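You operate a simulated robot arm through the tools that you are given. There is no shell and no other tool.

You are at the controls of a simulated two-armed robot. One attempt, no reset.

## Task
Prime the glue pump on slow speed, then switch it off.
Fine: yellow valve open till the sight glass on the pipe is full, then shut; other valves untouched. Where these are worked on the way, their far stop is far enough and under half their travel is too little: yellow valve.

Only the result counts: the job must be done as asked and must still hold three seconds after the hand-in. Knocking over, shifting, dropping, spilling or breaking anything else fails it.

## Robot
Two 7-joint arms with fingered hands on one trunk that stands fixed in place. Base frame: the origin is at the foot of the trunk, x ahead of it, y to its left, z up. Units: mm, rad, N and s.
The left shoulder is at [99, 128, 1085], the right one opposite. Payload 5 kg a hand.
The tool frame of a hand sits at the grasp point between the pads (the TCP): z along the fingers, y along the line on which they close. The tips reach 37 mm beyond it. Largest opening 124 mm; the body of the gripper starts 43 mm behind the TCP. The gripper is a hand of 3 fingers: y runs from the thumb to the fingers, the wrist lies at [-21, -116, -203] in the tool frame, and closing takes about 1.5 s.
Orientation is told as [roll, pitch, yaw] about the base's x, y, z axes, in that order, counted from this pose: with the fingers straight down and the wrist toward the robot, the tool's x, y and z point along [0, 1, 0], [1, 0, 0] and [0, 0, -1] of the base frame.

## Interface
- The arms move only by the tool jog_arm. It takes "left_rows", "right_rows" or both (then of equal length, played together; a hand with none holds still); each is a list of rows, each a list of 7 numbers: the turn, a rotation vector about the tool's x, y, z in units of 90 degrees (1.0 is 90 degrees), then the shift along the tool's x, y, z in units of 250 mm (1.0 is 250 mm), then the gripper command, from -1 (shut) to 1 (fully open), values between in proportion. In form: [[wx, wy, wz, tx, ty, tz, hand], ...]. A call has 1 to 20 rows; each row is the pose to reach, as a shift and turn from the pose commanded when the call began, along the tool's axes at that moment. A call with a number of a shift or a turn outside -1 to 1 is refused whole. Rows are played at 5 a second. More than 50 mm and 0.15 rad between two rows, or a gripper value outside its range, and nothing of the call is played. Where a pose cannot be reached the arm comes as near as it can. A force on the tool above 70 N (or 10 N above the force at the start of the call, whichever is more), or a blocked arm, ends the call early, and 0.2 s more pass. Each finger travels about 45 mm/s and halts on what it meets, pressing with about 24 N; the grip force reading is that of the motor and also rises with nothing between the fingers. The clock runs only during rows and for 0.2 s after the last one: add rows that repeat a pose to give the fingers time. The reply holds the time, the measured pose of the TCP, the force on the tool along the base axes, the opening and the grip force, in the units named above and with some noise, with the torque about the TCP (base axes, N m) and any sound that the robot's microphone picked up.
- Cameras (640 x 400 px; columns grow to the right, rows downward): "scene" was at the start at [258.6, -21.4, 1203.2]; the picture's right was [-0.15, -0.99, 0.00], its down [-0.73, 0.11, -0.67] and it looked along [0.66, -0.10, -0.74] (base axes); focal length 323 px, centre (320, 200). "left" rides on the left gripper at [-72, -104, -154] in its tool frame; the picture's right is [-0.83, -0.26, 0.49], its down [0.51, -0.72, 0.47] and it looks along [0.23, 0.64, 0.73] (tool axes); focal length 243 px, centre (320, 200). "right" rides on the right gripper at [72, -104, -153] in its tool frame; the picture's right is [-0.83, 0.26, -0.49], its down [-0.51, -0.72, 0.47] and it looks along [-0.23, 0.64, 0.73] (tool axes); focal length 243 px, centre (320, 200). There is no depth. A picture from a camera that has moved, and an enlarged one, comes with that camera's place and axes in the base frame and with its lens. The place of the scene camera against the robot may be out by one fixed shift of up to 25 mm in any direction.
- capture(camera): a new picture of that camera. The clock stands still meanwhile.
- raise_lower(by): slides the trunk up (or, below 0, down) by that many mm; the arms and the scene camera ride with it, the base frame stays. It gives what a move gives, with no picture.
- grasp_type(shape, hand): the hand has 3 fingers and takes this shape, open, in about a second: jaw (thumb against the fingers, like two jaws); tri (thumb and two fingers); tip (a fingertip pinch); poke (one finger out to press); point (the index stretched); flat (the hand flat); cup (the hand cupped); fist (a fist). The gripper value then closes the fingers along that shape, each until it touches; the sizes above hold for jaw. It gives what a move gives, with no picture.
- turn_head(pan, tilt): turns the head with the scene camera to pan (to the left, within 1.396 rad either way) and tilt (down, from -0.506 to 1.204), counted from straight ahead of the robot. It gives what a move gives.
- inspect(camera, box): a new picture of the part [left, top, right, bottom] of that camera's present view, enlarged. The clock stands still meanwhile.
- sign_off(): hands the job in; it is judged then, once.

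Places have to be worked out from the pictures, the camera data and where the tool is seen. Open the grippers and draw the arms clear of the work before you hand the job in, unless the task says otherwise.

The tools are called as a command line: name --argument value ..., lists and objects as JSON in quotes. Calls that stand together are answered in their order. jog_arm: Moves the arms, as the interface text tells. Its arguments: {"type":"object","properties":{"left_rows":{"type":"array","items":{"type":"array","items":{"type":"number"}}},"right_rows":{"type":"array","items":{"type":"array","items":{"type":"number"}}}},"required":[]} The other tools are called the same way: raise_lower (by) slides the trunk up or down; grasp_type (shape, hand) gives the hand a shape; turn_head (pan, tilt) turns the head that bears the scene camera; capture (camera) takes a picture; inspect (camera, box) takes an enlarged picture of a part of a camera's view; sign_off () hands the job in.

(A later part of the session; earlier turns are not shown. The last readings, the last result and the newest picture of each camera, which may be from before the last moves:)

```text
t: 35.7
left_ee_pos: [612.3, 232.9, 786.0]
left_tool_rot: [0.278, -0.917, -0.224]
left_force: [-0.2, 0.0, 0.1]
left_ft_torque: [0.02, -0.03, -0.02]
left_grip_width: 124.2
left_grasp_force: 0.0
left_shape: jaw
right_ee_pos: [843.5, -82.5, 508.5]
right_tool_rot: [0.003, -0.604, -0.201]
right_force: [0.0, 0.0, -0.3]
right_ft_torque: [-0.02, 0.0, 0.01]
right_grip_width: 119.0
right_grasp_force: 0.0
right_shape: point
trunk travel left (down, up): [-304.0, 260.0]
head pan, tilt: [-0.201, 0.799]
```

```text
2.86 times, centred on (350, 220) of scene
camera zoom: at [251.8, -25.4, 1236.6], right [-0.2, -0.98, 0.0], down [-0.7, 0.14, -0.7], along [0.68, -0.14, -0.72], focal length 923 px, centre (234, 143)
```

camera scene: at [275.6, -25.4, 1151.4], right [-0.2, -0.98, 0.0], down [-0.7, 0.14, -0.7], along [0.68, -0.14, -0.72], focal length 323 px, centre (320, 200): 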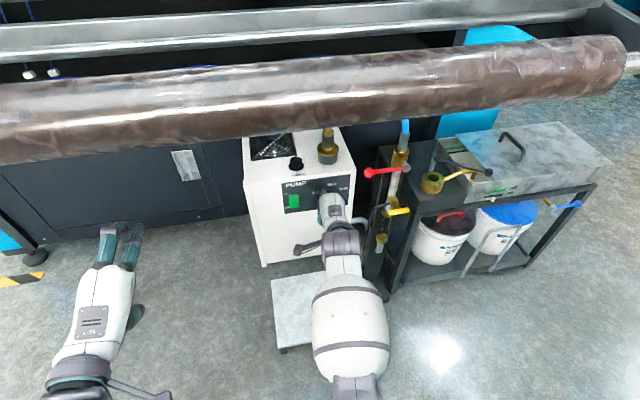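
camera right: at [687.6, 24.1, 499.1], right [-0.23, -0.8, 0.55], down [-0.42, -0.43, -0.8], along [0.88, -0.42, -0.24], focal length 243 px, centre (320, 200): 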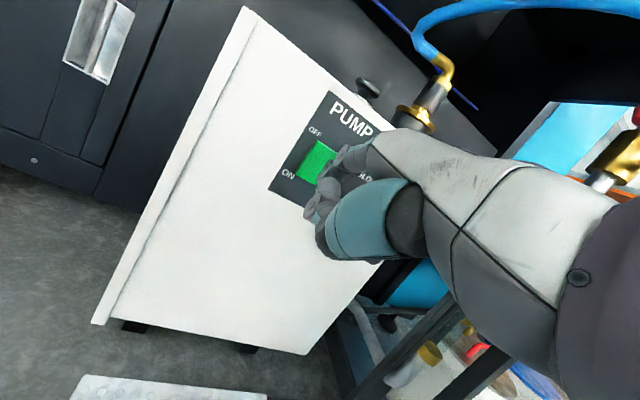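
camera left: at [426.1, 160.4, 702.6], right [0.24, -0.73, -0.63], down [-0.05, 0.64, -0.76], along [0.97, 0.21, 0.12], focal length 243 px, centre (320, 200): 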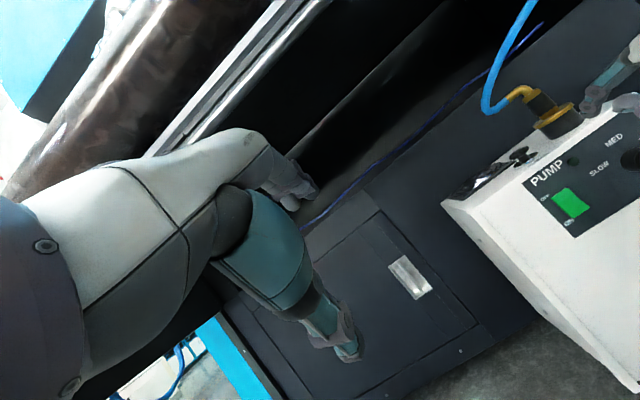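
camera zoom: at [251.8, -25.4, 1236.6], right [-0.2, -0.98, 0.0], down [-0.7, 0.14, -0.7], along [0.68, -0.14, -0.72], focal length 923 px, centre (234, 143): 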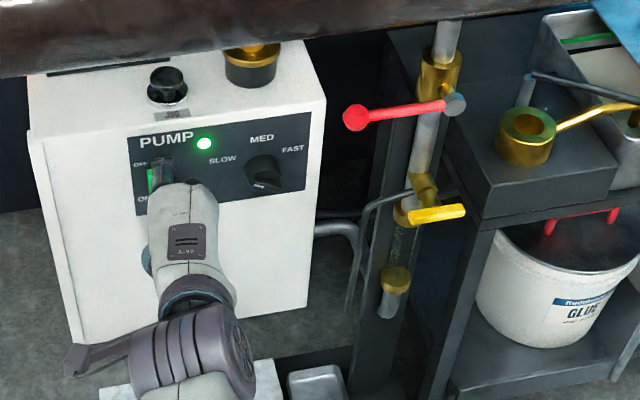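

The pump is still running and the hand is clear. I now carry the finger back and over to the right at a safe height, above the rod and bar and below the red lever, to about (718,-300,575).

jog_arm --right_rows '[[0.008, 0.008, -0.014, -0.129, -0.007, -0.067, -1], [0.016, 0.016, -0.028, -0.258, -0.014, -0.135, -1], [0.024, 0.023, -0.042, -0.386, -0.02, -0.202, -1], [0.033, 0.031, -0.056, -0.515, -0.027, -0.269, -1], [0.041, 0.039, -0.07, -0.625, -0.048, -0.302, -1], [0.049, 0.047, -0.084, -0.734, -0.069, -0.335, -1], [0.057, 0.054, -0.098, -0.844, -0.09, -0.367, -1], [0.065, 0.062, -0.112, -0.953, -0.111, -0.4, -1], [0.065, 0.062, -0.112, -0.953, -0.111, -0.4, -1]]'

inspect --camera "scene" --box '[300, 150, 440, 270]'

capture --camera "right"

```text
t: 37.7
left_ee_pos: [612.5, 232.5, 785.9]
left_tool_rot: [0.279, -0.917, -0.223]
left_force: [0.4, 0.4, -0.6]
left_ft_torque: [0.01, -0.02, 0.0]
left_grip_width: 123.7
left_grasp_force: 0.0
left_shape: jaw
right_ee_pos: [717.9, -299.0, 575.6]
right_tool_rot: [-0.009, -0.501, 0.005]
right_force: [0.6, 0.5, 0.5]
right_ft_torque: [0.0, 0.02, 0.02]
right_grip_width: 119.2
right_grasp_force: 0.1
right_shape: point
trunk travel left (down, up): [-304.0, 260.0]
head pan, tilt: [-0.201, 0.799]
```

```text
3.33 times, centred on (370, 210) of scene
camera zoom: at [251.8, -25.2, 1236.6], right [-0.2, -0.98, 0.0], down [-0.7, 0.14, -0.7], along [0.68, -0.14, -0.72], focal length 1077 px, centre (153, 167)
```

zoom: 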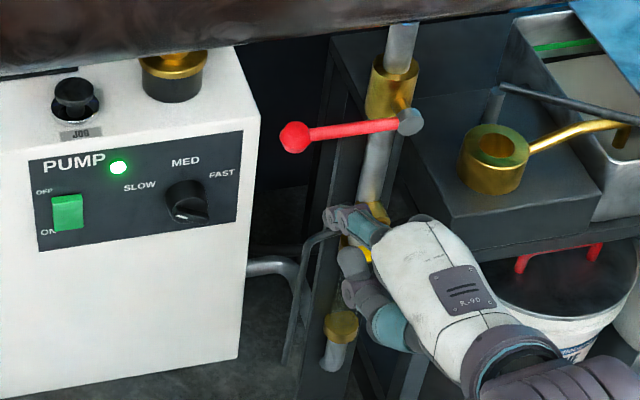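

```text
taken
camera right: at [551.8, -225.4, 661.6], right [-0.01, -0.83, 0.56], down [-0.41, -0.51, -0.76], along [0.91, -0.23, -0.33], focal length 243 px, centre (320, 200)
```

right: 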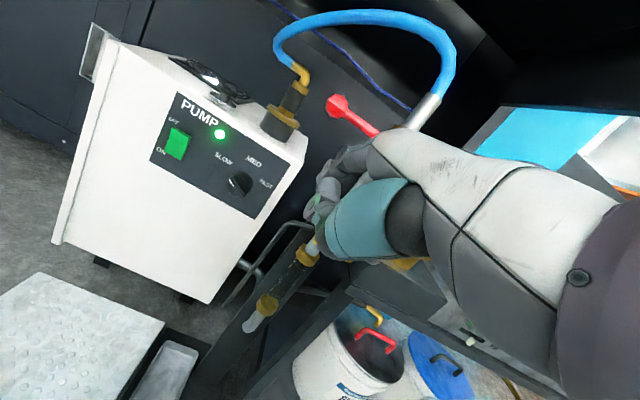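

I'm at the transit point above and in front of the valve. Before descending I need to know where the curled thumb sits relative to the index tip.

inspect --camera "scene" --box '[360, 190, 420, 250]'

inspect --camera "right" --box '[270, 120, 440, 280]'

```text
6.67 times, centred on (390, 220) of scene
camera zoom: at [251.8, -25.2, 1236.6], right [-0.2, -0.98, 0.0], down [-0.7, 0.14, -0.7], along [0.68, -0.14, -0.72], focal length 2154 px, centre (-147, 67)
```

zoom: 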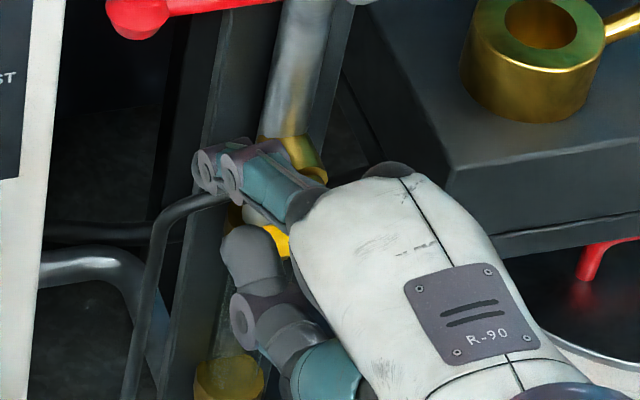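

```text
2.50 times, centred on (355, 200) of right
camera zoom: at [551.8, -225.4, 661.6], right [-0.01, -0.83, 0.56], down [-0.41, -0.51, -0.76], along [0.91, -0.23, -0.33], focal length 606 px, centre (232, 200)
```

zoom: 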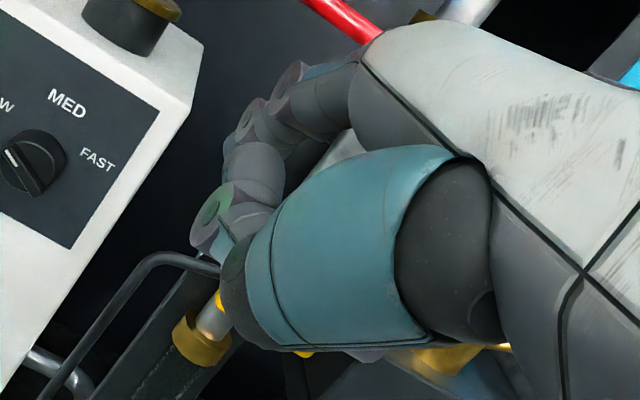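

The thumb sits behind and above the index tip (tip about (793,-272,594)), so it won't interfere. I move right over the bar's right end and descend to just above it.

jog_arm --right_rows '[[0, 0, 0, -0.12, 0.012, 0.006, -1], [0, 0, 0, -0.24, 0.024, 0.012, -1], [0, 0, 0, -0.364, 0.035, 0.019, -1], [0, 0, 0, -0.364, 0.007, 0.07, -1], [0, 0, 0, -0.364, -0.022, 0.124, -1], [0, 0, 0, -0.364, -0.022, 0.124, -1]]'

inspect --camera "scene" --box '[365, 190, 425, 250]'

inspect --camera "right" --box '[240, 120, 440, 310]'

```text
t: 39.1
left_ee_pos: [611.7, 233.6, 785.1]
left_tool_rot: [0.281, -0.916, -0.223]
left_force: [0.4, -0.2, 0.7]
left_ft_torque: [-0.04, 0.02, 0.02]
left_grip_width: 123.9
left_grasp_force: 0.1
left_shape: jaw
right_ee_pos: [726.9, -390.0, 547.3]
right_tool_rot: [-0.011, -0.499, 0.005]
right_force: [0.3, -0.3, 0.3]
right_ft_torque: [0.0, -0.01, -0.01]
right_grip_width: 119.1
right_grasp_force: 0.1
right_shape: point
trunk travel left (down, up): [-304.0, 260.0]
head pan, tilt: [-0.201, 0.799]
```

```text
6.67 times, centred on (395, 220) of scene
camera zoom: at [251.5, -25.2, 1236.7], right [-0.2, -0.98, 0.0], down [-0.7, 0.14, -0.7], along [0.68, -0.14, -0.72], focal length 2154 px, centre (-180, 67)
```

zoom: 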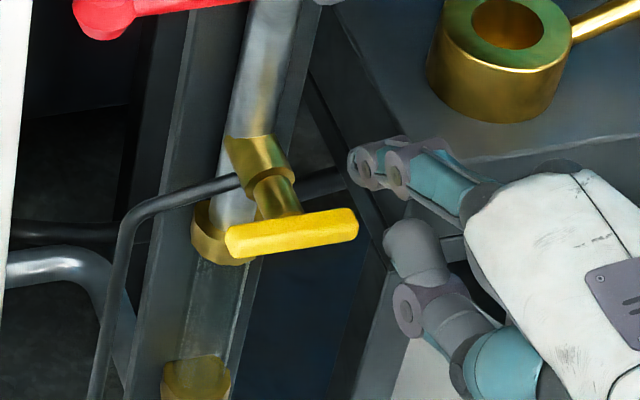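

```text
2.11 times, centred on (340, 215) of right
camera zoom: at [561.4, -316.9, 632.5], right [-0.01, -0.83, 0.56], down [-0.41, -0.51, -0.76], along [0.91, -0.23, -0.33], focal length 511 px, centre (278, 168)
```

zoom: 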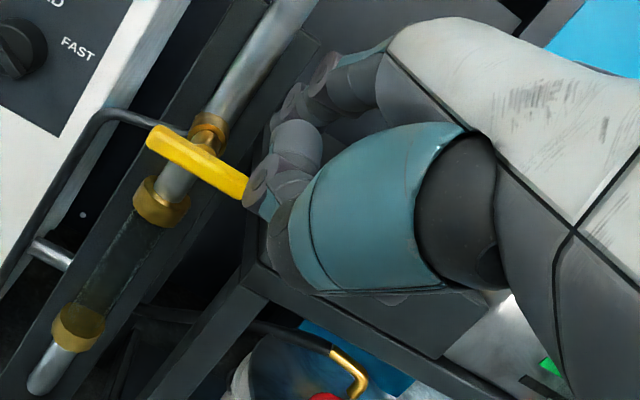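

The bar is centred near (809,-344,520) with ends at y≈−314 and −373, and the index tip is near (802,-366,566). I descend onto the right end and test-push it about 10 mm down to see whether that's the opening direction.

jog_arm --right_rows '[[0, 0, 0, 0, -0.017, 0.082, -1], [0, 0, 0, 0, -0.048, 0.138, -1], [0, 0, 0, 0, -0.062, 0.163, -1], [0, 0, 0, 0, -0.075, 0.187, -1]]'

inspect --camera "scene" --box '[365, 190, 425, 250]'

inspect --camera "right" --box '[240, 120, 440, 310]'

```text
t: 40.1
left_ee_pos: [611.5, 234.2, 787.0]
left_tool_rot: [0.279, -0.917, -0.223]
left_force: [0.6, -0.2, 0.6]
left_ft_torque: [0.0, 0.0, 0.01]
left_grip_width: 123.8
left_grasp_force: 0.1
left_shape: jaw
right_ee_pos: [733.1, -391.2, 499.6]
right_tool_rot: [-0.012, -0.505, 0.006]
right_force: [0.4, -1.5, 11.7]
right_ft_torque: [0.26, -0.97, -0.09]
right_grip_width: 0.1
right_grasp_force: 0.1
right_shape: point
trunk travel left (down, up): [-304.0, 260.0]
head pan, tilt: [-0.201, 0.799]
```

```text
6.67 times, centred on (395, 220) of scene
camera zoom: at [251.0, -25.0, 1236.8], right [-0.2, -0.98, 0.0], down [-0.7, 0.14, -0.7], along [0.68, -0.14, -0.72], focal length 2154 px, centre (-180, 67)
```

zoom: 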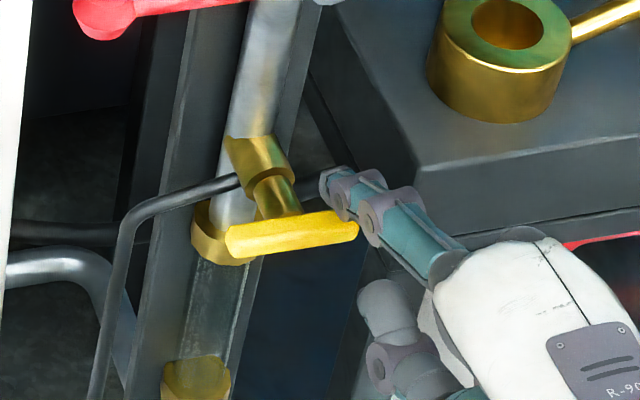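

```text
2.11 times, centred on (340, 215) of right
camera zoom: at [568.1, -317.4, 583.6], right [-0.01, -0.83, 0.56], down [-0.4, -0.51, -0.76], along [0.91, -0.23, -0.33], focal length 511 px, centre (278, 168)
```

zoom: 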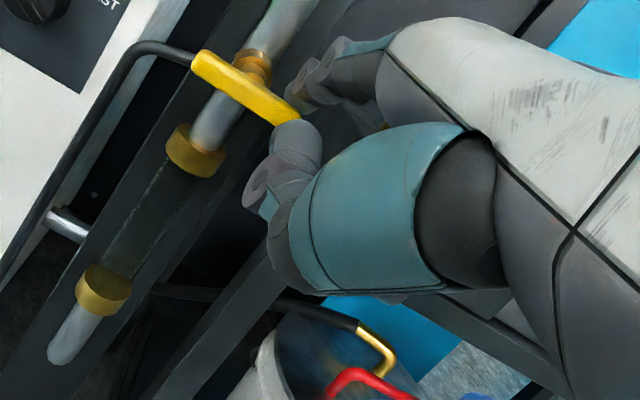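

The right end didn't move and the finger flexed at about 12 N, so down on the right isn't the opening direction. I lift off, shift to the left end (tip y≈−320), and prepare to push that one down, which is the counter-clockwise way.

jog_arm --right_rows '[[0, 0, 0, 0, 0.06, -0.1, -1], [0, 0, 0, 0, 0.08, -0.19, -1], [0, 0, 0, 0.1, 0.08, -0.19, -1], [0, 0, 0, 0.19, 0.08, -0.19, -1], [0, 0, 0, 0.19, 0.08, -0.19, -1]]'

inspect --camera "scene" --box '[365, 190, 425, 250]'

inspect --camera "right" --box '[240, 120, 440, 310]'

```text
t: 41.3
left_ee_pos: [612.4, 233.3, 785.9]
left_tool_rot: [0.278, -0.918, -0.223]
left_force: [-0.6, -0.4, 0.6]
left_ft_torque: [0.0, -0.04, -0.02]
left_grip_width: 123.9
left_grasp_force: 0.0
left_shape: jaw
right_ee_pos: [727.8, -343.5, 549.0]
right_tool_rot: [-0.008, -0.501, 0.005]
right_force: [0.0, 0.2, -0.5]
right_ft_torque: [-0.01, 0.02, 0.03]
right_grip_width: 0.0
right_grasp_force: 0.1
right_shape: point
trunk travel left (down, up): [-304.0, 260.0]
head pan, tilt: [-0.201, 0.799]
```

```text
6.67 times, centred on (395, 220) of scene
camera zoom: at [251.7, -25.5, 1236.7], right [-0.2, -0.98, 0.0], down [-0.7, 0.14, -0.7], along [0.68, -0.14, -0.72], focal length 2154 px, centre (-180, 67)
```

zoom: 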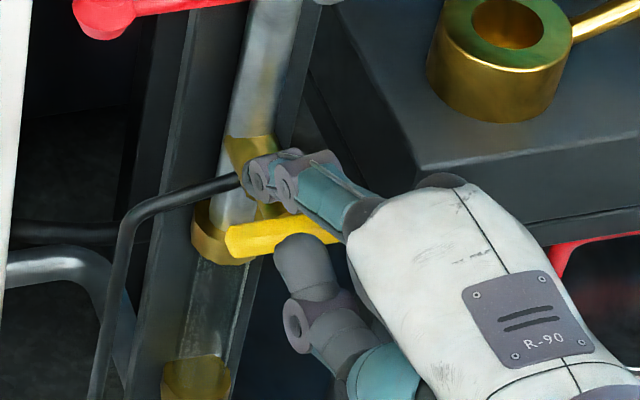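

```text
2.11 times, centred on (340, 215) of right
camera zoom: at [562.3, -269.4, 633.8], right [-0.01, -0.83, 0.56], down [-0.41, -0.51, -0.76], along [0.91, -0.23, -0.33], focal length 511 px, centre (278, 168)
```

zoom: 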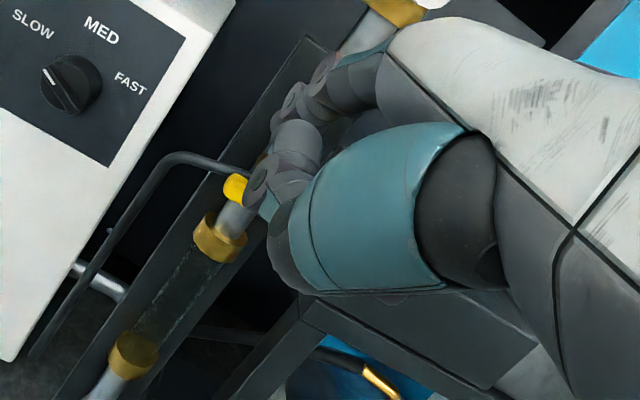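

The finger has sprung back and the tip is above the bar's left end. I push that end down.

jog_arm --right_rows '[[0, 0, 0, 0, -0.043, 0.113, -1], [0, 0, 0, 0, -0.07, 0.162, -1], [0, 0, 0, 0, -0.09, 0.197, -1]]'

inspect --camera "scene" --box '[365, 190, 425, 250]'

inspect --camera "right" --box '[240, 120, 440, 310]'

```text
t: 42.1
left_ee_pos: [612.1, 232.8, 786.2]
left_tool_rot: [0.28, -0.914, -0.222]
left_force: [0.2, 0.6, 0.0]
left_ft_torque: [0.0, -0.02, 0.01]
left_grip_width: 123.9
left_grasp_force: 0.0
left_shape: jaw
right_ee_pos: [731.5, -343.2, 494.4]
right_tool_rot: [-0.009, -0.501, 0.004]
right_force: [-0.3, 0.1, 0.8]
right_ft_torque: [-0.04, -0.08, 0.02]
right_grip_width: 0.1
right_grasp_force: 0.1
right_shape: point
trunk travel left (down, up): [-304.0, 260.0]
head pan, tilt: [-0.201, 0.799]
```

```text
6.67 times, centred on (395, 220) of scene
camera zoom: at [251.8, -25.5, 1236.6], right [-0.2, -0.98, 0.0], down [-0.7, 0.14, -0.7], along [0.68, -0.14, -0.72], focal length 2154 px, centre (-180, 67)
```

zoom: 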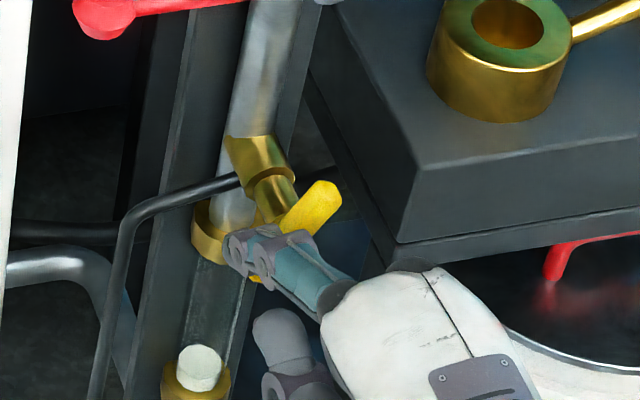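

```text
2.11 times, centred on (340, 215) of right
camera zoom: at [565.9, -270.0, 578.9], right [-0.01, -0.83, 0.56], down [-0.41, -0.51, -0.76], along [0.91, -0.23, -0.33], focal length 511 px, centre (278, 168)
```

zoom: 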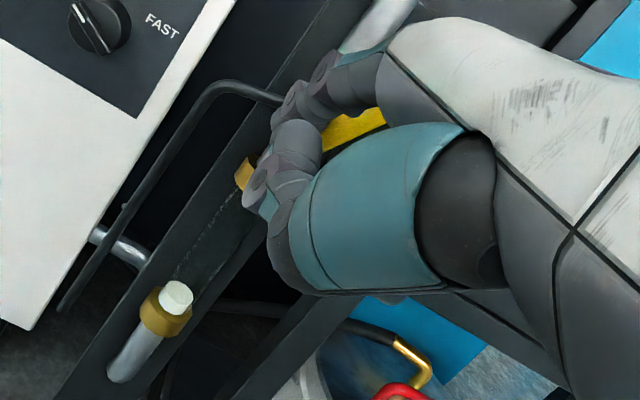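

The bar is turning counter-clockwise and glue has begun to rise in the sight glass. I keep pushing down and then right to open it well past half travel, checking the level often.

jog_arm --right_rows '[[0, 0, 0, 0, -0.042, 0.077, -1], [0, 0, 0, -0.034, -0.044, 0.081, -1]]'

inspect --camera "scene" --box '[365, 190, 425, 250]'

inspect --camera "right" --box '[200, 120, 400, 310]'

```text
t: 42.7
left_ee_pos: [612.3, 233.7, 786.2]
left_tool_rot: [0.276, -0.917, -0.224]
left_force: [-0.5, -0.4, 0.0]
left_ft_torque: [0.01, 0.01, -0.01]
left_grip_width: 123.8
left_grasp_force: 0.0
left_shape: jaw
right_ee_pos: [731.0, -352.0, 471.1]
right_tool_rot: [-0.011, -0.5, 0.005]
right_force: [-0.3, 4.7, -0.9]
right_ft_torque: [-0.12, 0.05, 0.32]
right_grip_width: 0.0
right_grasp_force: 0.0
right_shape: point
trunk travel left (down, up): [-304.0, 260.0]
head pan, tilt: [-0.201, 0.799]
```

```text
6.67 times, centred on (395, 220) of scene
camera zoom: at [251.4, -25.1, 1236.7], right [-0.2, -0.98, 0.0], down [-0.7, 0.14, -0.7], along [0.68, -0.14, -0.72], focal length 2154 px, centre (-180, 67)
```

zoom: 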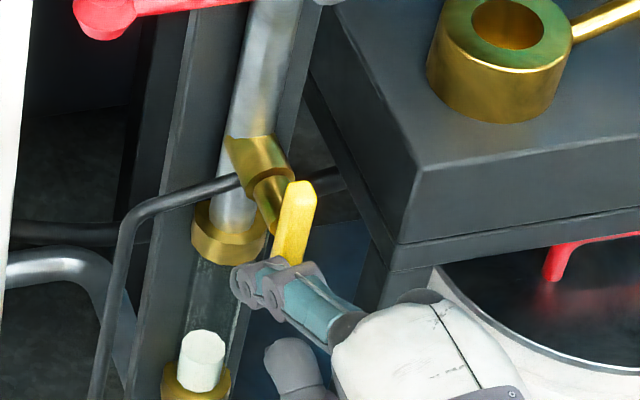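

```text
2.11 times, centred on (300, 215) of right
camera zoom: at [566.1, -278.8, 556.1], right [-0.01, -0.83, 0.56], down [-0.41, -0.51, -0.76], along [0.91, -0.23, -0.33], focal length 511 px, centre (362, 168)
```

zoom: 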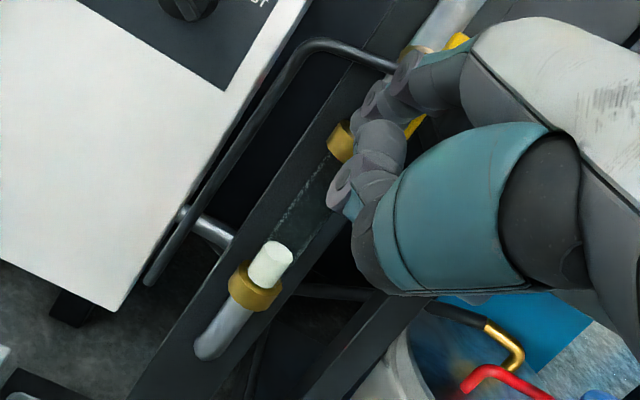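

The bar is now vertical along the pipe, so the valve is fully open, and the glass is about 30% full. I lift the finger up the left side, next to the bar's upper end, ready to swing it shut.

jog_arm --right_rows '[[0, 0, 0, 0.024, 0.042, -0.077, -1], [0, 0, 0, 0.024, 0.084, -0.155, -1]]'

inspect --camera "scene" --box '[365, 190, 425, 250]'

inspect --camera "right" --box '[200, 120, 400, 310]'

```text
t: 43.3
left_ee_pos: [611.4, 233.7, 786.6]
left_tool_rot: [0.279, -0.917, -0.224]
left_force: [0.9, -0.4, 0.8]
left_ft_torque: [0.01, -0.01, -0.02]
left_grip_width: 124.0
left_grasp_force: 0.1
left_shape: jaw
right_ee_pos: [730.2, -346.0, 515.1]
right_tool_rot: [-0.01, -0.501, 0.006]
right_force: [0.5, -0.2, -0.6]
right_ft_torque: [0.02, -0.01, 0.04]
right_grip_width: 118.7
right_grasp_force: 0.1
right_shape: point
trunk travel left (down, up): [-304.0, 260.0]
head pan, tilt: [-0.201, 0.799]
```

```text
6.67 times, centred on (395, 220) of scene
camera zoom: at [251.6, -25.4, 1236.7], right [-0.2, -0.98, 0.0], down [-0.7, 0.14, -0.7], along [0.68, -0.14, -0.72], focal length 2154 px, centre (-180, 67)
```

zoom: 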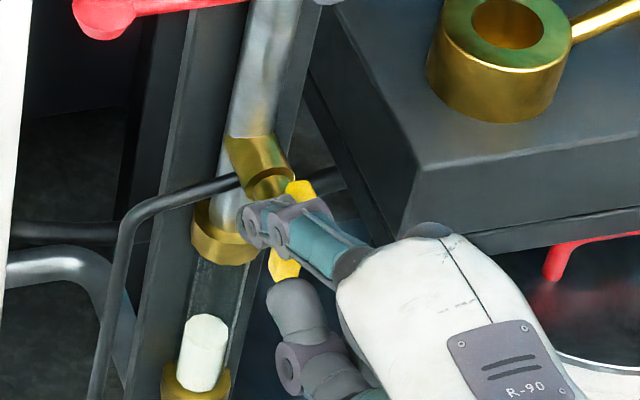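

```text
2.11 times, centred on (300, 215) of right
camera zoom: at [565.4, -272.6, 600.1], right [-0.01, -0.83, 0.56], down [-0.41, -0.51, -0.76], along [0.91, -0.23, -0.33], focal length 511 px, centre (362, 168)
```

zoom: 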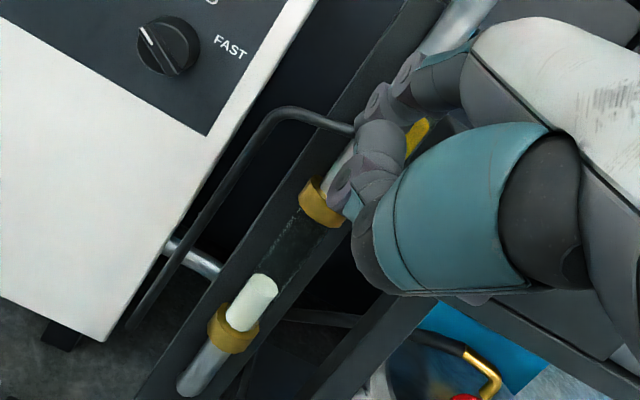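

The level rises about 25 px/s in this view and needs roughly 2.5 s more. I hold for about 1.4 s and look again.

jog_arm --right_rows '[[0, 0, 0, 0, 0, 0, -1], [0, 0, 0, 0, 0, 0, -1], [0, 0, 0, 0, 0, 0, -1], [0, 0, 0, 0, 0, 0, -1], [0, 0, 0, 0, 0, 0, -1], [0, 0, 0, 0, 0, 0, -1]]'

inspect --camera "scene" --box '[365, 190, 425, 250]'

inspect --camera "right" --box '[200, 120, 400, 310]'

```text
t: 44.7
left_ee_pos: [611.1, 234.0, 787.0]
left_tool_rot: [0.279, -0.916, -0.223]
left_force: [-0.3, 0.4, 0.0]
left_ft_torque: [-0.02, 0.01, -0.01]
left_grip_width: 124.2
left_grasp_force: 0.0
left_shape: jaw
right_ee_pos: [730.1, -346.2, 515.4]
right_tool_rot: [-0.01, -0.501, 0.005]
right_force: [-0.7, 0.2, -0.7]
right_ft_torque: [0.02, 0.01, 0.03]
right_grip_width: 118.9
right_grasp_force: 0.0
right_shape: point
trunk travel left (down, up): [-304.0, 260.0]
head pan, tilt: [-0.201, 0.799]
```

```text
6.67 times, centred on (395, 220) of scene
camera zoom: at [251.6, -25.4, 1236.7], right [-0.2, -0.98, 0.0], down [-0.7, 0.14, -0.7], along [0.68, -0.14, -0.72], focal length 2154 px, centre (-180, 67)
```

zoom: 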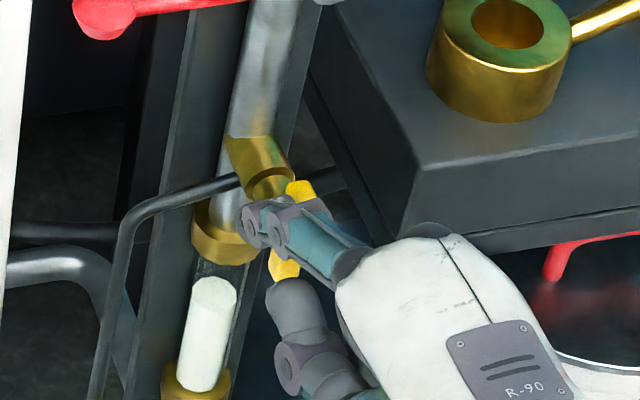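

```text
2.11 times, centred on (300, 215) of right
camera zoom: at [565.5, -272.3, 599.9], right [-0.01, -0.83, 0.56], down [-0.41, -0.51, -0.76], along [0.91, -0.23, -0.33], focal length 511 px, centre (362, 168)
```

zoom: 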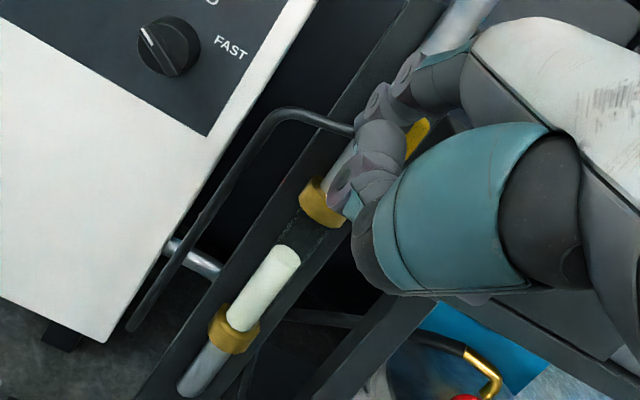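

The glass is about two-thirds full and rising steadily. I hold for one more second.

jog_arm --right_rows '[[0, 0, 0, 0, 0, 0, -1], [0, 0, 0, 0, 0, 0, -1], [0, 0, 0, 0, 0, 0, -1], [0, 0, 0, 0, 0, 0, -1]]'

inspect --camera "scene" --box '[365, 190, 425, 250]'

inspect --camera "right" --box '[200, 120, 400, 310]'

```text
t: 45.7
left_ee_pos: [612.1, 232.9, 787.0]
left_tool_rot: [0.278, -0.916, -0.224]
left_force: [0.3, 0.3, 0.1]
left_ft_torque: [-0.02, -0.02, 0.04]
left_grip_width: 123.9
left_grasp_force: 0.0
left_shape: jaw
right_ee_pos: [730.6, -345.3, 514.6]
right_tool_rot: [-0.008, -0.503, 0.005]
right_force: [0.3, -0.3, 0.3]
right_ft_torque: [-0.02, -0.01, 0.02]
right_grip_width: 119.0
right_grasp_force: 0.1
right_shape: point
trunk travel left (down, up): [-304.0, 260.0]
head pan, tilt: [-0.201, 0.799]
```

```text
6.67 times, centred on (395, 220) of scene
camera zoom: at [251.6, -25.4, 1236.7], right [-0.2, -0.98, 0.0], down [-0.7, 0.14, -0.7], along [0.68, -0.14, -0.72], focal length 2154 px, centre (-180, 67)
```

zoom: 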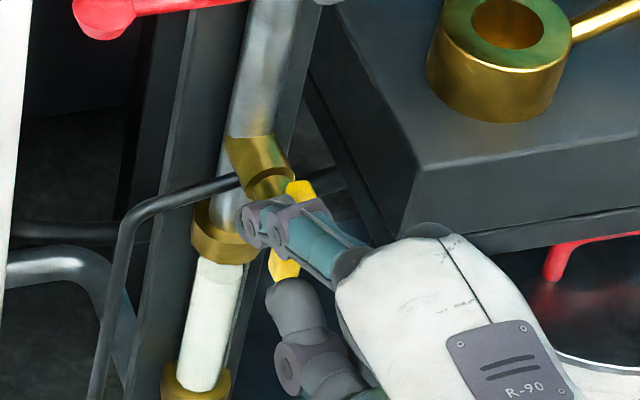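

```text
2.11 times, centred on (300, 215) of right
camera zoom: at [565.5, -272.4, 599.9], right [-0.01, -0.83, 0.56], down [-0.41, -0.51, -0.76], along [0.91, -0.23, -0.33], focal length 511 px, centre (362, 168)
```

zoom: 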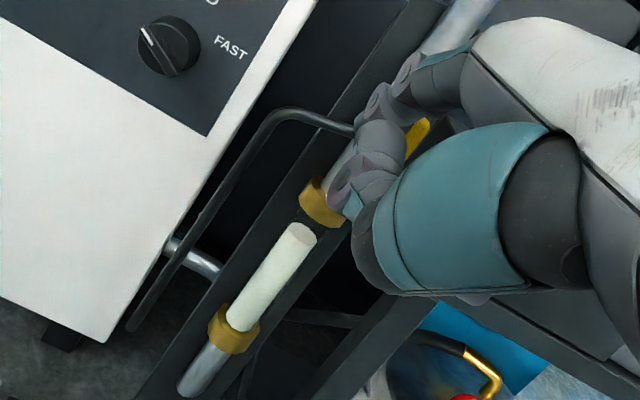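

The level is just below the top ring. I wait another 0.6 s and look again.

jog_arm --right_rows '[[0, 0, 0, 0, 0, 0, -1], [0, 0, 0, 0, 0, 0, -1]]'

inspect --camera "right" --box '[240, 180, 340, 280]'

inspect --camera "scene" --box '[375, 200, 415, 240]'

```text
t: 46.3
left_ee_pos: [610.9, 232.9, 786.7]
left_tool_rot: [0.279, -0.917, -0.224]
left_force: [-0.2, 0.8, -0.7]
left_ft_torque: [0.03, -0.02, 0.01]
left_grip_width: 124.0
left_grasp_force: 0.0
left_shape: jaw
right_ee_pos: [729.1, -345.7, 514.4]
right_tool_rot: [-0.01, -0.499, 0.005]
right_force: [-0.3, -0.3, 0.5]
right_ft_torque: [0.06, 0.01, -0.04]
right_grip_width: 119.1
right_grasp_force: 0.0
right_shape: point
trunk travel left (down, up): [-304.0, 260.0]
head pan, tilt: [-0.201, 0.799]
```

```text
4.00 times, centred on (290, 230) of right
camera zoom: at [565.5, -272.4, 599.9], right [-0.01, -0.83, 0.56], down [-0.41, -0.51, -0.76], along [0.91, -0.23, -0.33], focal length 970 px, centre (440, 80)
```

zoom: 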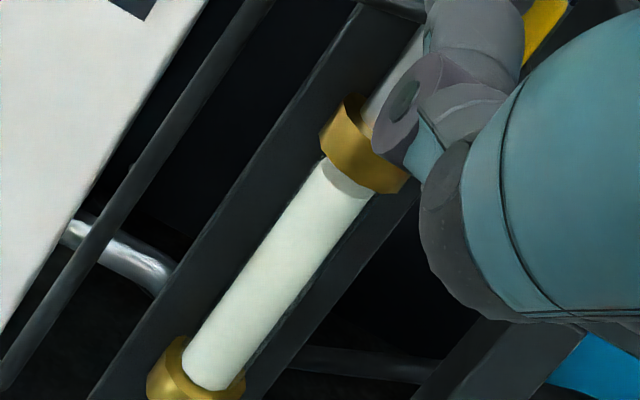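

```text
10.00 times, centred on (395, 220) of scene
camera zoom: at [251.6, -25.4, 1236.7], right [-0.2, -0.98, 0.0], down [-0.7, 0.14, -0.7], along [0.68, -0.14, -0.72], focal length 3231 px, centre (-430, 0)
```

zoom: 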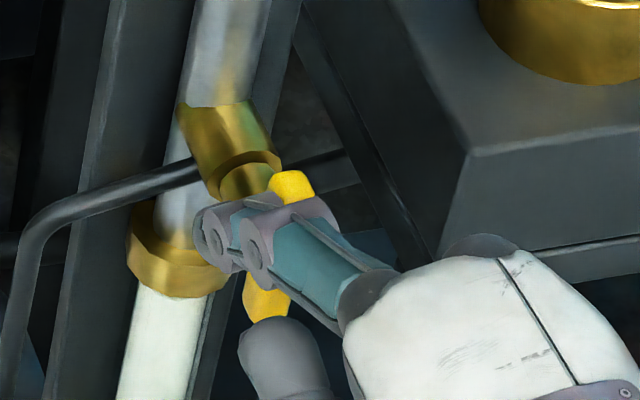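

It's within a hair of the top ring. One short hold of 0.4 s tops it off.

jog_arm --right_rows '[[0, 0, 0, -0.01, 0, 0, -1]]'

inspect --camera "right" --box '[240, 180, 340, 280]'

```text
t: 46.7
left_ee_pos: [611.7, 233.1, 786.2]
left_tool_rot: [0.278, -0.917, -0.224]
left_force: [0.0, 0.2, 0.4]
left_ft_torque: [0.0, 0.02, -0.02]
left_grip_width: 123.8
left_grasp_force: 0.1
left_shape: jaw
right_ee_pos: [731.5, -349.0, 514.7]
right_tool_rot: [-0.008, -0.502, 0.004]
right_force: [-0.2, -0.6, 0.6]
right_ft_torque: [0.02, -0.01, 0.02]
right_grip_width: 119.0
right_grasp_force: 0.0
right_shape: point
trunk travel left (down, up): [-304.0, 260.0]
head pan, tilt: [-0.201, 0.799]
```

```text
4.00 times, centred on (290, 230) of right
camera zoom: at [565.7, -274.9, 600.1], right [-0.01, -0.83, 0.56], down [-0.41, -0.51, -0.76], along [0.91, -0.23, -0.33], focal length 970 px, centre (440, 80)
```

zoom: 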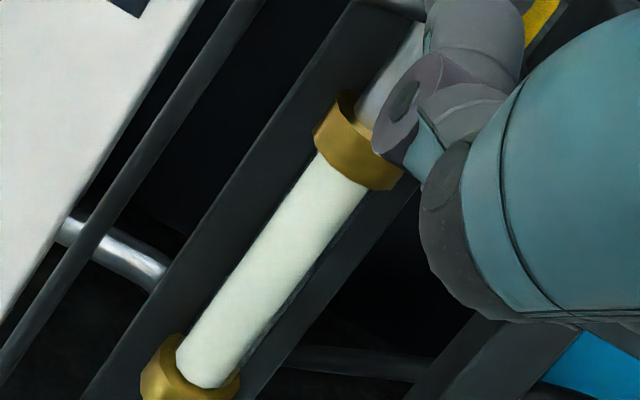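

The glass is full. I swing the bar shut now: push the upper end right, then down on the right side to the closed stop.

jog_arm --right_rows '[[0, 0, 0, -0.048, 0, 0, -1], [0, 0, 0, -0.1, 0.0057, -0.0105, -1], [0, 0, 0, -0.146, 0, 0, -1], [0, 0, 0, -0.168, -0.0153, 0.028, -1], [0, 0, 0, -0.168, -0.027, 0.049, -1]]'

inspect --camera "scene" --box '[365, 190, 425, 250]'

inspect --camera "right" --box '[200, 120, 400, 310]'

```text
t: 47.9
left_ee_pos: [609.8, 234.5, 787.9]
left_tool_rot: [0.279, -0.918, -0.223]
left_force: [-0.9, -0.3, 0.1]
left_ft_torque: [0.01, 0.03, -0.02]
left_grip_width: 123.8
left_grasp_force: 0.1
left_shape: jaw
right_ee_pos: [730.4, -389.6, 504.9]
right_tool_rot: [-0.01, -0.506, 0.005]
right_force: [-13.6, 2.9, 19.6]
right_ft_torque: [0.4, -1.94, 0.57]
right_grip_width: 0.2
right_grasp_force: 0.1
right_shape: point
trunk travel left (down, up): [-304.0, 260.0]
head pan, tilt: [-0.201, 0.799]
```

```text
6.67 times, centred on (395, 220) of scene
camera zoom: at [248.7, -24.5, 1237.4], right [-0.2, -0.98, 0.0], down [-0.7, 0.14, -0.7], along [0.68, -0.14, -0.72], focal length 2154 px, centre (-180, 67)
```

zoom: 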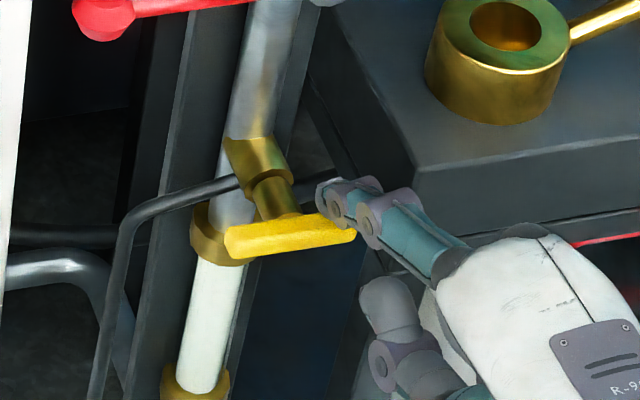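

```text
2.11 times, centred on (300, 215) of right
camera zoom: at [564.8, -316.5, 589.5], right [-0.01, -0.82, 0.57], down [-0.4, -0.51, -0.76], along [0.92, -0.23, -0.33], focal length 511 px, centre (362, 168)
```

zoom: 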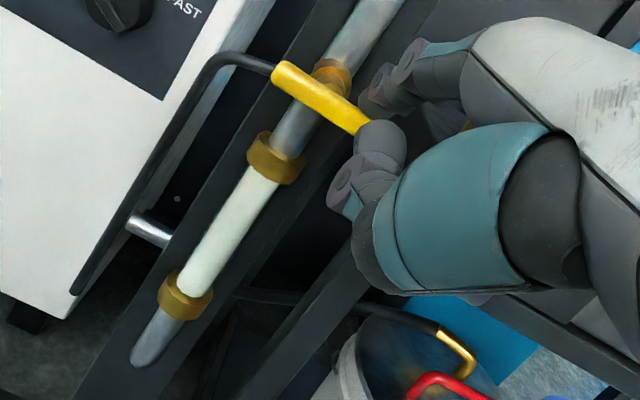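

The bar is back horizontal at its closed stop, held there with about 20 N, and the glass stays full. I lift off and carry the hand back along the same safe path toward the pump.

jog_arm --right_rows '[[0, 0, 0, 0, 0.053, -0.13, -1], [0, 0, 0, 0.016, 0.092, -0.269, -1], [0, 0, 0, 0.196, 0.096, -0.276, -1], [0, 0, 0, 0.364, 0.092, -0.269, -1], [-0.013, -0.012, 0.022, 0.496, 0.149, -0.215, -1], [-0.026, -0.024, 0.045, 0.628, 0.206, -0.161, -1], [-0.04, -0.037, 0.067, 0.756, 0.263, -0.107, -1], [-0.053, -0.049, 0.09, 0.916, 0.295, 0.002, -1], [-0.066, -0.061, 0.112, 0.992, 0.311, 0.056, -1], [-0.066, -0.061, 0.112, 0.992, 0.311, 0.056, -1]]'

inspect --camera "scene" --box '[260, 150, 440, 290]'

```text
t: 50.1
left_ee_pos: [611.4, 232.5, 785.2]
left_tool_rot: [0.279, -0.916, -0.224]
left_force: [-1.0, -0.5, -0.3]
left_ft_torque: [0.0, 0.0, -0.03]
left_grip_width: 123.9
left_grasp_force: 0.1
left_shape: jaw
right_ee_pos: [805.6, -141.2, 523.3]
right_tool_rot: [0.004, -0.605, -0.202]
right_force: [0.1, 0.6, -0.6]
right_ft_torque: [-0.01, -0.01, 0.04]
right_grip_width: 0.0
right_grasp_force: 0.0
right_shape: point
trunk travel left (down, up): [-304.0, 260.0]
head pan, tilt: [-0.201, 0.799]
```

```text
2.86 times, centred on (350, 220) of scene
camera zoom: at [251.6, -25.5, 1236.7], right [-0.2, -0.98, 0.0], down [-0.7, 0.14, -0.7], along [0.68, -0.14, -0.72], focal length 923 px, centre (234, 143)
```

zoom: 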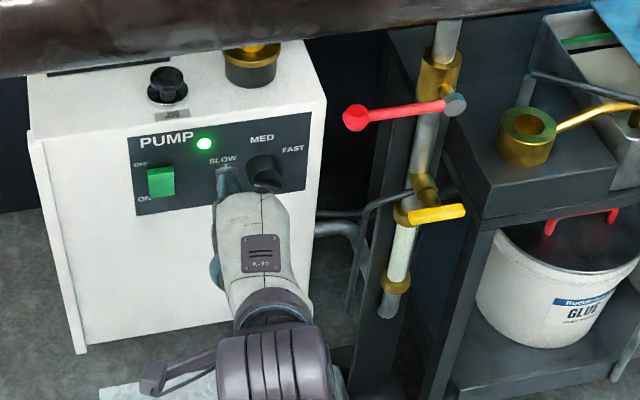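

Everything is as expected: the valve bar is horizontal, the glass full, and the lamp still lit. I move in front of the rocker at this height first.

jog_arm --right_rows '[[0, 0, 0, 0.08, 0.004, 0.024, -1], [0, 0, 0, 0.16, 0.008, 0.048, -1], [0, 0, 0, 0.243, 0.012, 0.072, -1]]'

raise_lower --by -20

jog_arm --right_rows '[[0, 0, 0, 0, 0, 0, -1]]'

```text
t: 50.9
left_ee_pos: [611.3, 232.6, 787.2]
left_tool_rot: [0.28, -0.916, -0.225]
left_force: [0.4, 0.3, -0.1]
left_ft_torque: [0.02, 0.03, 0.0]
left_grip_width: 124.1
left_grasp_force: 0.0
left_shape: jaw
right_ee_pos: [830.9, -84.0, 510.9]
right_tool_rot: [0.001, -0.604, -0.199]
right_force: [-0.5, 0.4, 0.6]
right_ft_torque: [-0.01, 0.01, 0.01]
right_grip_width: 0.0
right_grasp_force: 0.0
right_shape: point
trunk travel left (down, up): [-304.0, 260.0]
head pan, tilt: [-0.201, 0.799]
```

```text
t: 51.6
left_ee_pos: [612.2, 233.1, 767.2]
left_tool_rot: [0.278, -0.916, -0.223]
left_force: [0.7, -0.2, 0.8]
left_ft_torque: [0.0, 0.01, 0.02]
left_grip_width: 123.7
left_grasp_force: 0.1
left_shape: jaw
right_ee_pos: [831.9, -84.8, 492.1]
right_tool_rot: [0.004, -0.605, -0.202]
right_force: [0.0, 0.3, 0.4]
right_ft_torque: [-0.01, 0.01, 0.03]
right_grip_width: 0.0
right_grasp_force: 0.0
right_shape: point
trunk travel left (down, up): [-284.0, 280.0]
head pan, tilt: [-0.201, 0.799]
```

```text
t: 52.0
left_ee_pos: [611.3, 234.0, 766.6]
left_tool_rot: [0.279, -0.916, -0.222]
left_force: [-0.7, -0.5, -0.2]
left_ft_torque: [0.02, 0.03, 0.0]
left_grip_width: 123.8
left_grasp_force: 0.1
left_shape: jaw
right_ee_pos: [830.7, -85.9, 491.3]
right_tool_rot: [0.003, -0.605, -0.203]
right_force: [0.4, -0.7, -0.3]
right_ft_torque: [0.02, -0.01, -0.01]
right_grip_width: 0.0
right_grasp_force: 0.1
right_shape: point
trunk travel left (down, up): [-284.0, 280.0]
head pan, tilt: [-0.201, 0.799]
```

The 20 mm step down behaved cleanly, with the hand at (831,-86,491). I continue with another 35 mm, one step at a time.

raise_lower --by -20

raise_lower --by -15

inspect --camera "scene" --box '[260, 150, 350, 220]'

inspect --camera "right" --box '[250, 80, 410, 220]'

```text
t: 52.7
left_ee_pos: [612.0, 234.1, 746.8]
left_tool_rot: [0.279, -0.915, -0.224]
left_force: [0.6, 0.1, -0.1]
left_ft_torque: [0.01, 0.02, 0.03]
left_grip_width: 123.7
left_grasp_force: 0.1
left_shape: jaw
right_ee_pos: [831.0, -85.3, 472.2]
right_tool_rot: [0.006, -0.606, -0.202]
right_force: [0.2, -1.0, 0.3]
right_ft_torque: [0.01, 0.01, 0.01]
right_grip_width: 0.0
right_grasp_force: 0.1
right_shape: point
trunk travel left (down, up): [-264.0, 300.0]
head pan, tilt: [-0.201, 0.799]
```

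```text
t: 53.3
left_ee_pos: [612.2, 233.1, 731.8]
left_tool_rot: [0.277, -0.916, -0.223]
left_force: [-0.1, 1.1, -0.2]
left_ft_torque: [0.01, 0.0, 0.02]
left_grip_width: 124.2
left_grasp_force: 0.0
left_shape: jaw
right_ee_pos: [831.3, -84.7, 457.8]
right_tool_rot: [0.004, -0.607, -0.201]
right_force: [0.3, -0.1, 0.4]
right_ft_torque: [0.01, 0.03, 0.01]
right_grip_width: 0.3
right_grasp_force: 0.0
right_shape: point
trunk travel left (down, up): [-249.0, 315.0]
head pan, tilt: [-0.201, 0.799]
```

```text
5.71 times, centred on (305, 185) of scene
camera zoom: at [266.5, -25.5, 1179.6], right [-0.2, -0.98, 0.0], down [-0.7, 0.14, -0.7], along [0.68, -0.14, -0.72], focal length 1846 px, centre (406, 286)
```

zoom: 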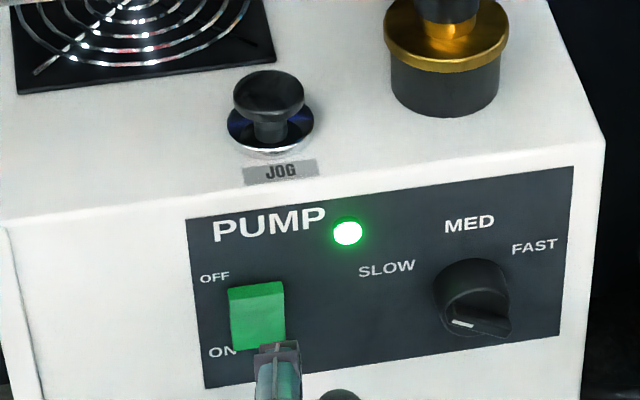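

```text
2.86 times, centred on (330, 150) of right
camera zoom: at [675.4, 20.5, 525.5], right [-0.23, -0.8, 0.55], down [-0.42, -0.43, -0.8], along [0.88, -0.41, -0.24], focal length 693 px, centre (291, 343)
```

zoom: 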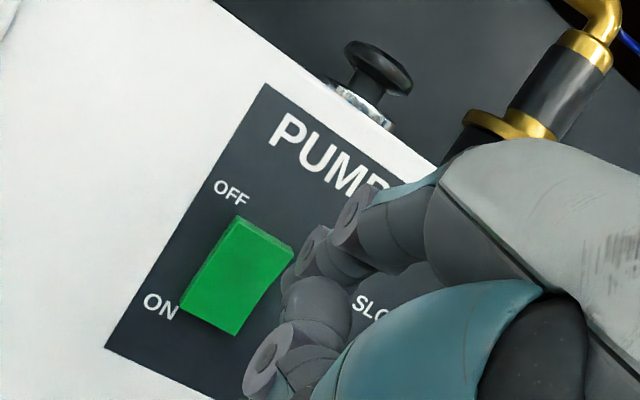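

The tip should be at about (911,-78,480), right at the upper OFF half of the rocker. I press straight forward.

jog_arm --right_rows '[[0, 0, 0, 0.01, 0.041, 0.028, -1], [0, 0, 0, 0.02, 0.081, 0.0556, -1], [0, 0, 0, 0.029, 0.116, 0.08, -1], [0, 0, 0, 0.034, 0.135, 0.093, -1]]'

inspect --camera "scene" --box '[260, 150, 350, 220]'

```text
t: 54.3
left_ee_pos: [611.5, 233.6, 731.7]
left_tool_rot: [0.28, -0.917, -0.224]
left_force: [0.3, 0.4, 0.0]
left_ft_torque: [0.05, 0.01, 0.02]
left_grip_width: 124.1
left_grasp_force: 0.0
left_shape: jaw
right_ee_pos: [872.7, -84.9, 457.8]
right_tool_rot: [0.004, -0.608, -0.2]
right_force: [-3.4, 0.5, 1.5]
right_ft_torque: [0.0, -0.24, 0.07]
right_grip_width: 119.1
right_grasp_force: 0.0
right_shape: point
trunk travel left (down, up): [-249.0, 315.0]
head pan, tilt: [-0.201, 0.799]
```

```text
5.71 times, centred on (305, 185) of scene
camera zoom: at [266.2, -25.4, 1179.7], right [-0.2, -0.98, 0.0], down [-0.7, 0.14, -0.7], along [0.68, -0.14, -0.72], focal length 1846 px, centre (406, 286)
```

zoom: 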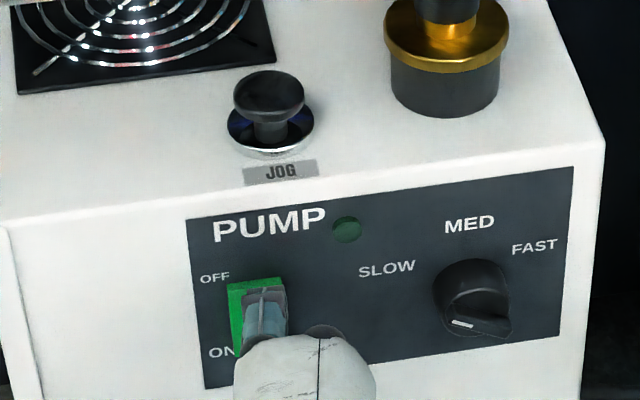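

The lamp is off, so the pump is switched off. I back the finger straight out, keeping clear of the ON half.

jog_arm --right_rows '[[0, 0, 0, -0.016, -0.064, -0.044, -1], [0, 0, 0, -0.032, -0.12, -0.1, -1], [0, 0, 0, -0.032, -0.12, -0.1, -1]]'

raise_lower --by 60

inspect --camera "scene" --box '[250, 140, 440, 280]'

```text
t: 55.1
left_ee_pos: [612.1, 233.9, 730.8]
left_tool_rot: [0.28, -0.916, -0.224]
left_force: [0.4, 0.6, -0.7]
left_ft_torque: [-0.01, 0.02, 0.03]
left_grip_width: 123.7
left_grasp_force: 0.1
left_shape: jaw
right_ee_pos: [832.2, -84.8, 459.2]
right_tool_rot: [0.004, -0.607, -0.201]
right_force: [-0.7, -0.8, -0.4]
right_ft_torque: [0.02, 0.0, 0.0]
right_grip_width: 119.0
right_grasp_force: 0.1
right_shape: point
trunk travel left (down, up): [-249.0, 315.0]
head pan, tilt: [-0.201, 0.799]
```

```text
t: 56.1
left_ee_pos: [611.6, 233.3, 790.4]
left_tool_rot: [0.278, -0.917, -0.222]
left_force: [0.1, 0.0, -0.7]
left_ft_torque: [0.0, -0.02, 0.01]
left_grip_width: 124.0
left_grasp_force: 0.0
left_shape: jaw
right_ee_pos: [833.4, -85.3, 520.1]
right_tool_rot: [0.004, -0.602, -0.201]
right_force: [-0.2, 0.3, 0.0]
right_ft_torque: [0.03, -0.01, -0.05]
right_grip_width: 118.9
right_grasp_force: 0.0
right_shape: point
trunk travel left (down, up): [-309.0, 255.0]
head pan, tilt: [-0.201, 0.799]
```

```text
2.86 times, centred on (345, 210) of scene
camera zoom: at [250.6, -25.3, 1241.6], right [-0.2, -0.98, 0.0], down [-0.7, 0.14, -0.7], along [0.68, -0.14, -0.72], focal length 923 px, centre (249, 171)
```

zoom: 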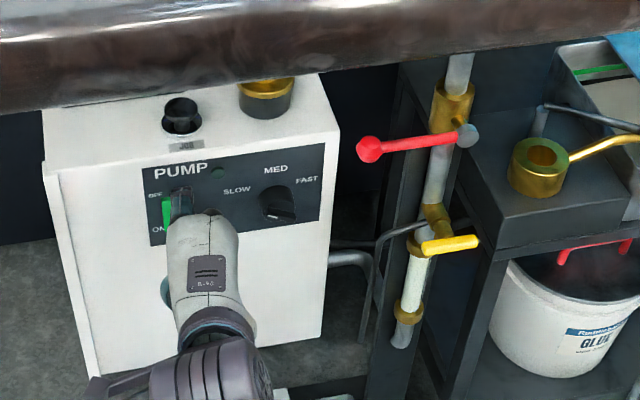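

The lamp is off, the knob is at SLOW, the valve is shut and the glass is full. I draw the right arm back and away to the right.

jog_arm --right_rows '[[0.019, 0.004, -0.013, -0.1, -0.025, -0.066, -1], [0.037, 0.008, -0.025, -0.2, -0.051, -0.132, -1], [0.056, 0.012, -0.038, -0.3, -0.076, -0.198, -1], [0.075, 0.016, -0.051, -0.4, -0.102, -0.264, -1], [0.094, 0.02, -0.063, -0.5, -0.127, -0.33, -1], [0.112, 0.025, -0.076, -0.6, -0.152, -0.397, -1], [0.131, 0.029, -0.089, -0.7, -0.178, -0.463, -1], [0.15, 0.033, -0.102, -0.8, -0.203, -0.529, -1], [0.168, 0.037, -0.114, -0.9, -0.229, -0.595, -1], [0.187, 0.041, -0.127, -0.997, -0.254, -0.661, -1]]'

capture --camera "scene"

```text
t: 58.3
left_ee_pos: [611.4, 234.3, 789.9]
left_tool_rot: [0.279, -0.917, -0.223]
left_force: [0.1, 0.0, 0.1]
left_ft_torque: [0.0, 0.02, 0.0]
left_grip_width: 123.8
left_grasp_force: 0.0
left_shape: jaw
right_ee_pos: [638.3, -299.6, 618.8]
right_tool_rot: [-0.028, -0.306, 0.017]
right_force: [0.1, -0.9, -0.1]
right_ft_torque: [0.0, 0.01, 0.03]
right_grip_width: 119.2
right_grasp_force: 0.0
right_shape: point
trunk travel left (down, up): [-309.0, 255.0]
head pan, tilt: [-0.201, 0.799]
```

```text
taken
camera scene: at [250.0, -25.8, 1241.8], right [-0.2, -0.98, 0.0], down [-0.7, 0.14, -0.7], along [0.68, -0.14, -0.72], focal length 323 px, centre (320, 200)
```

scene: 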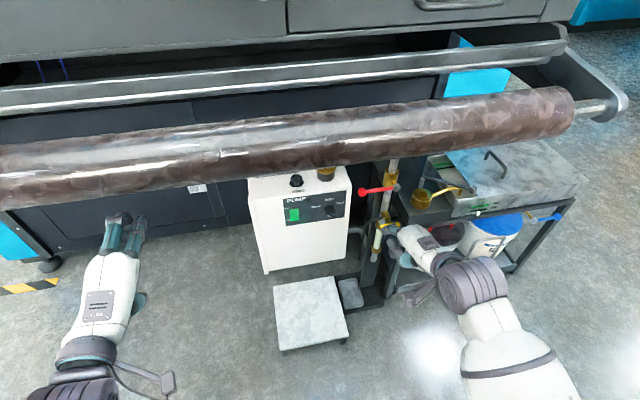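

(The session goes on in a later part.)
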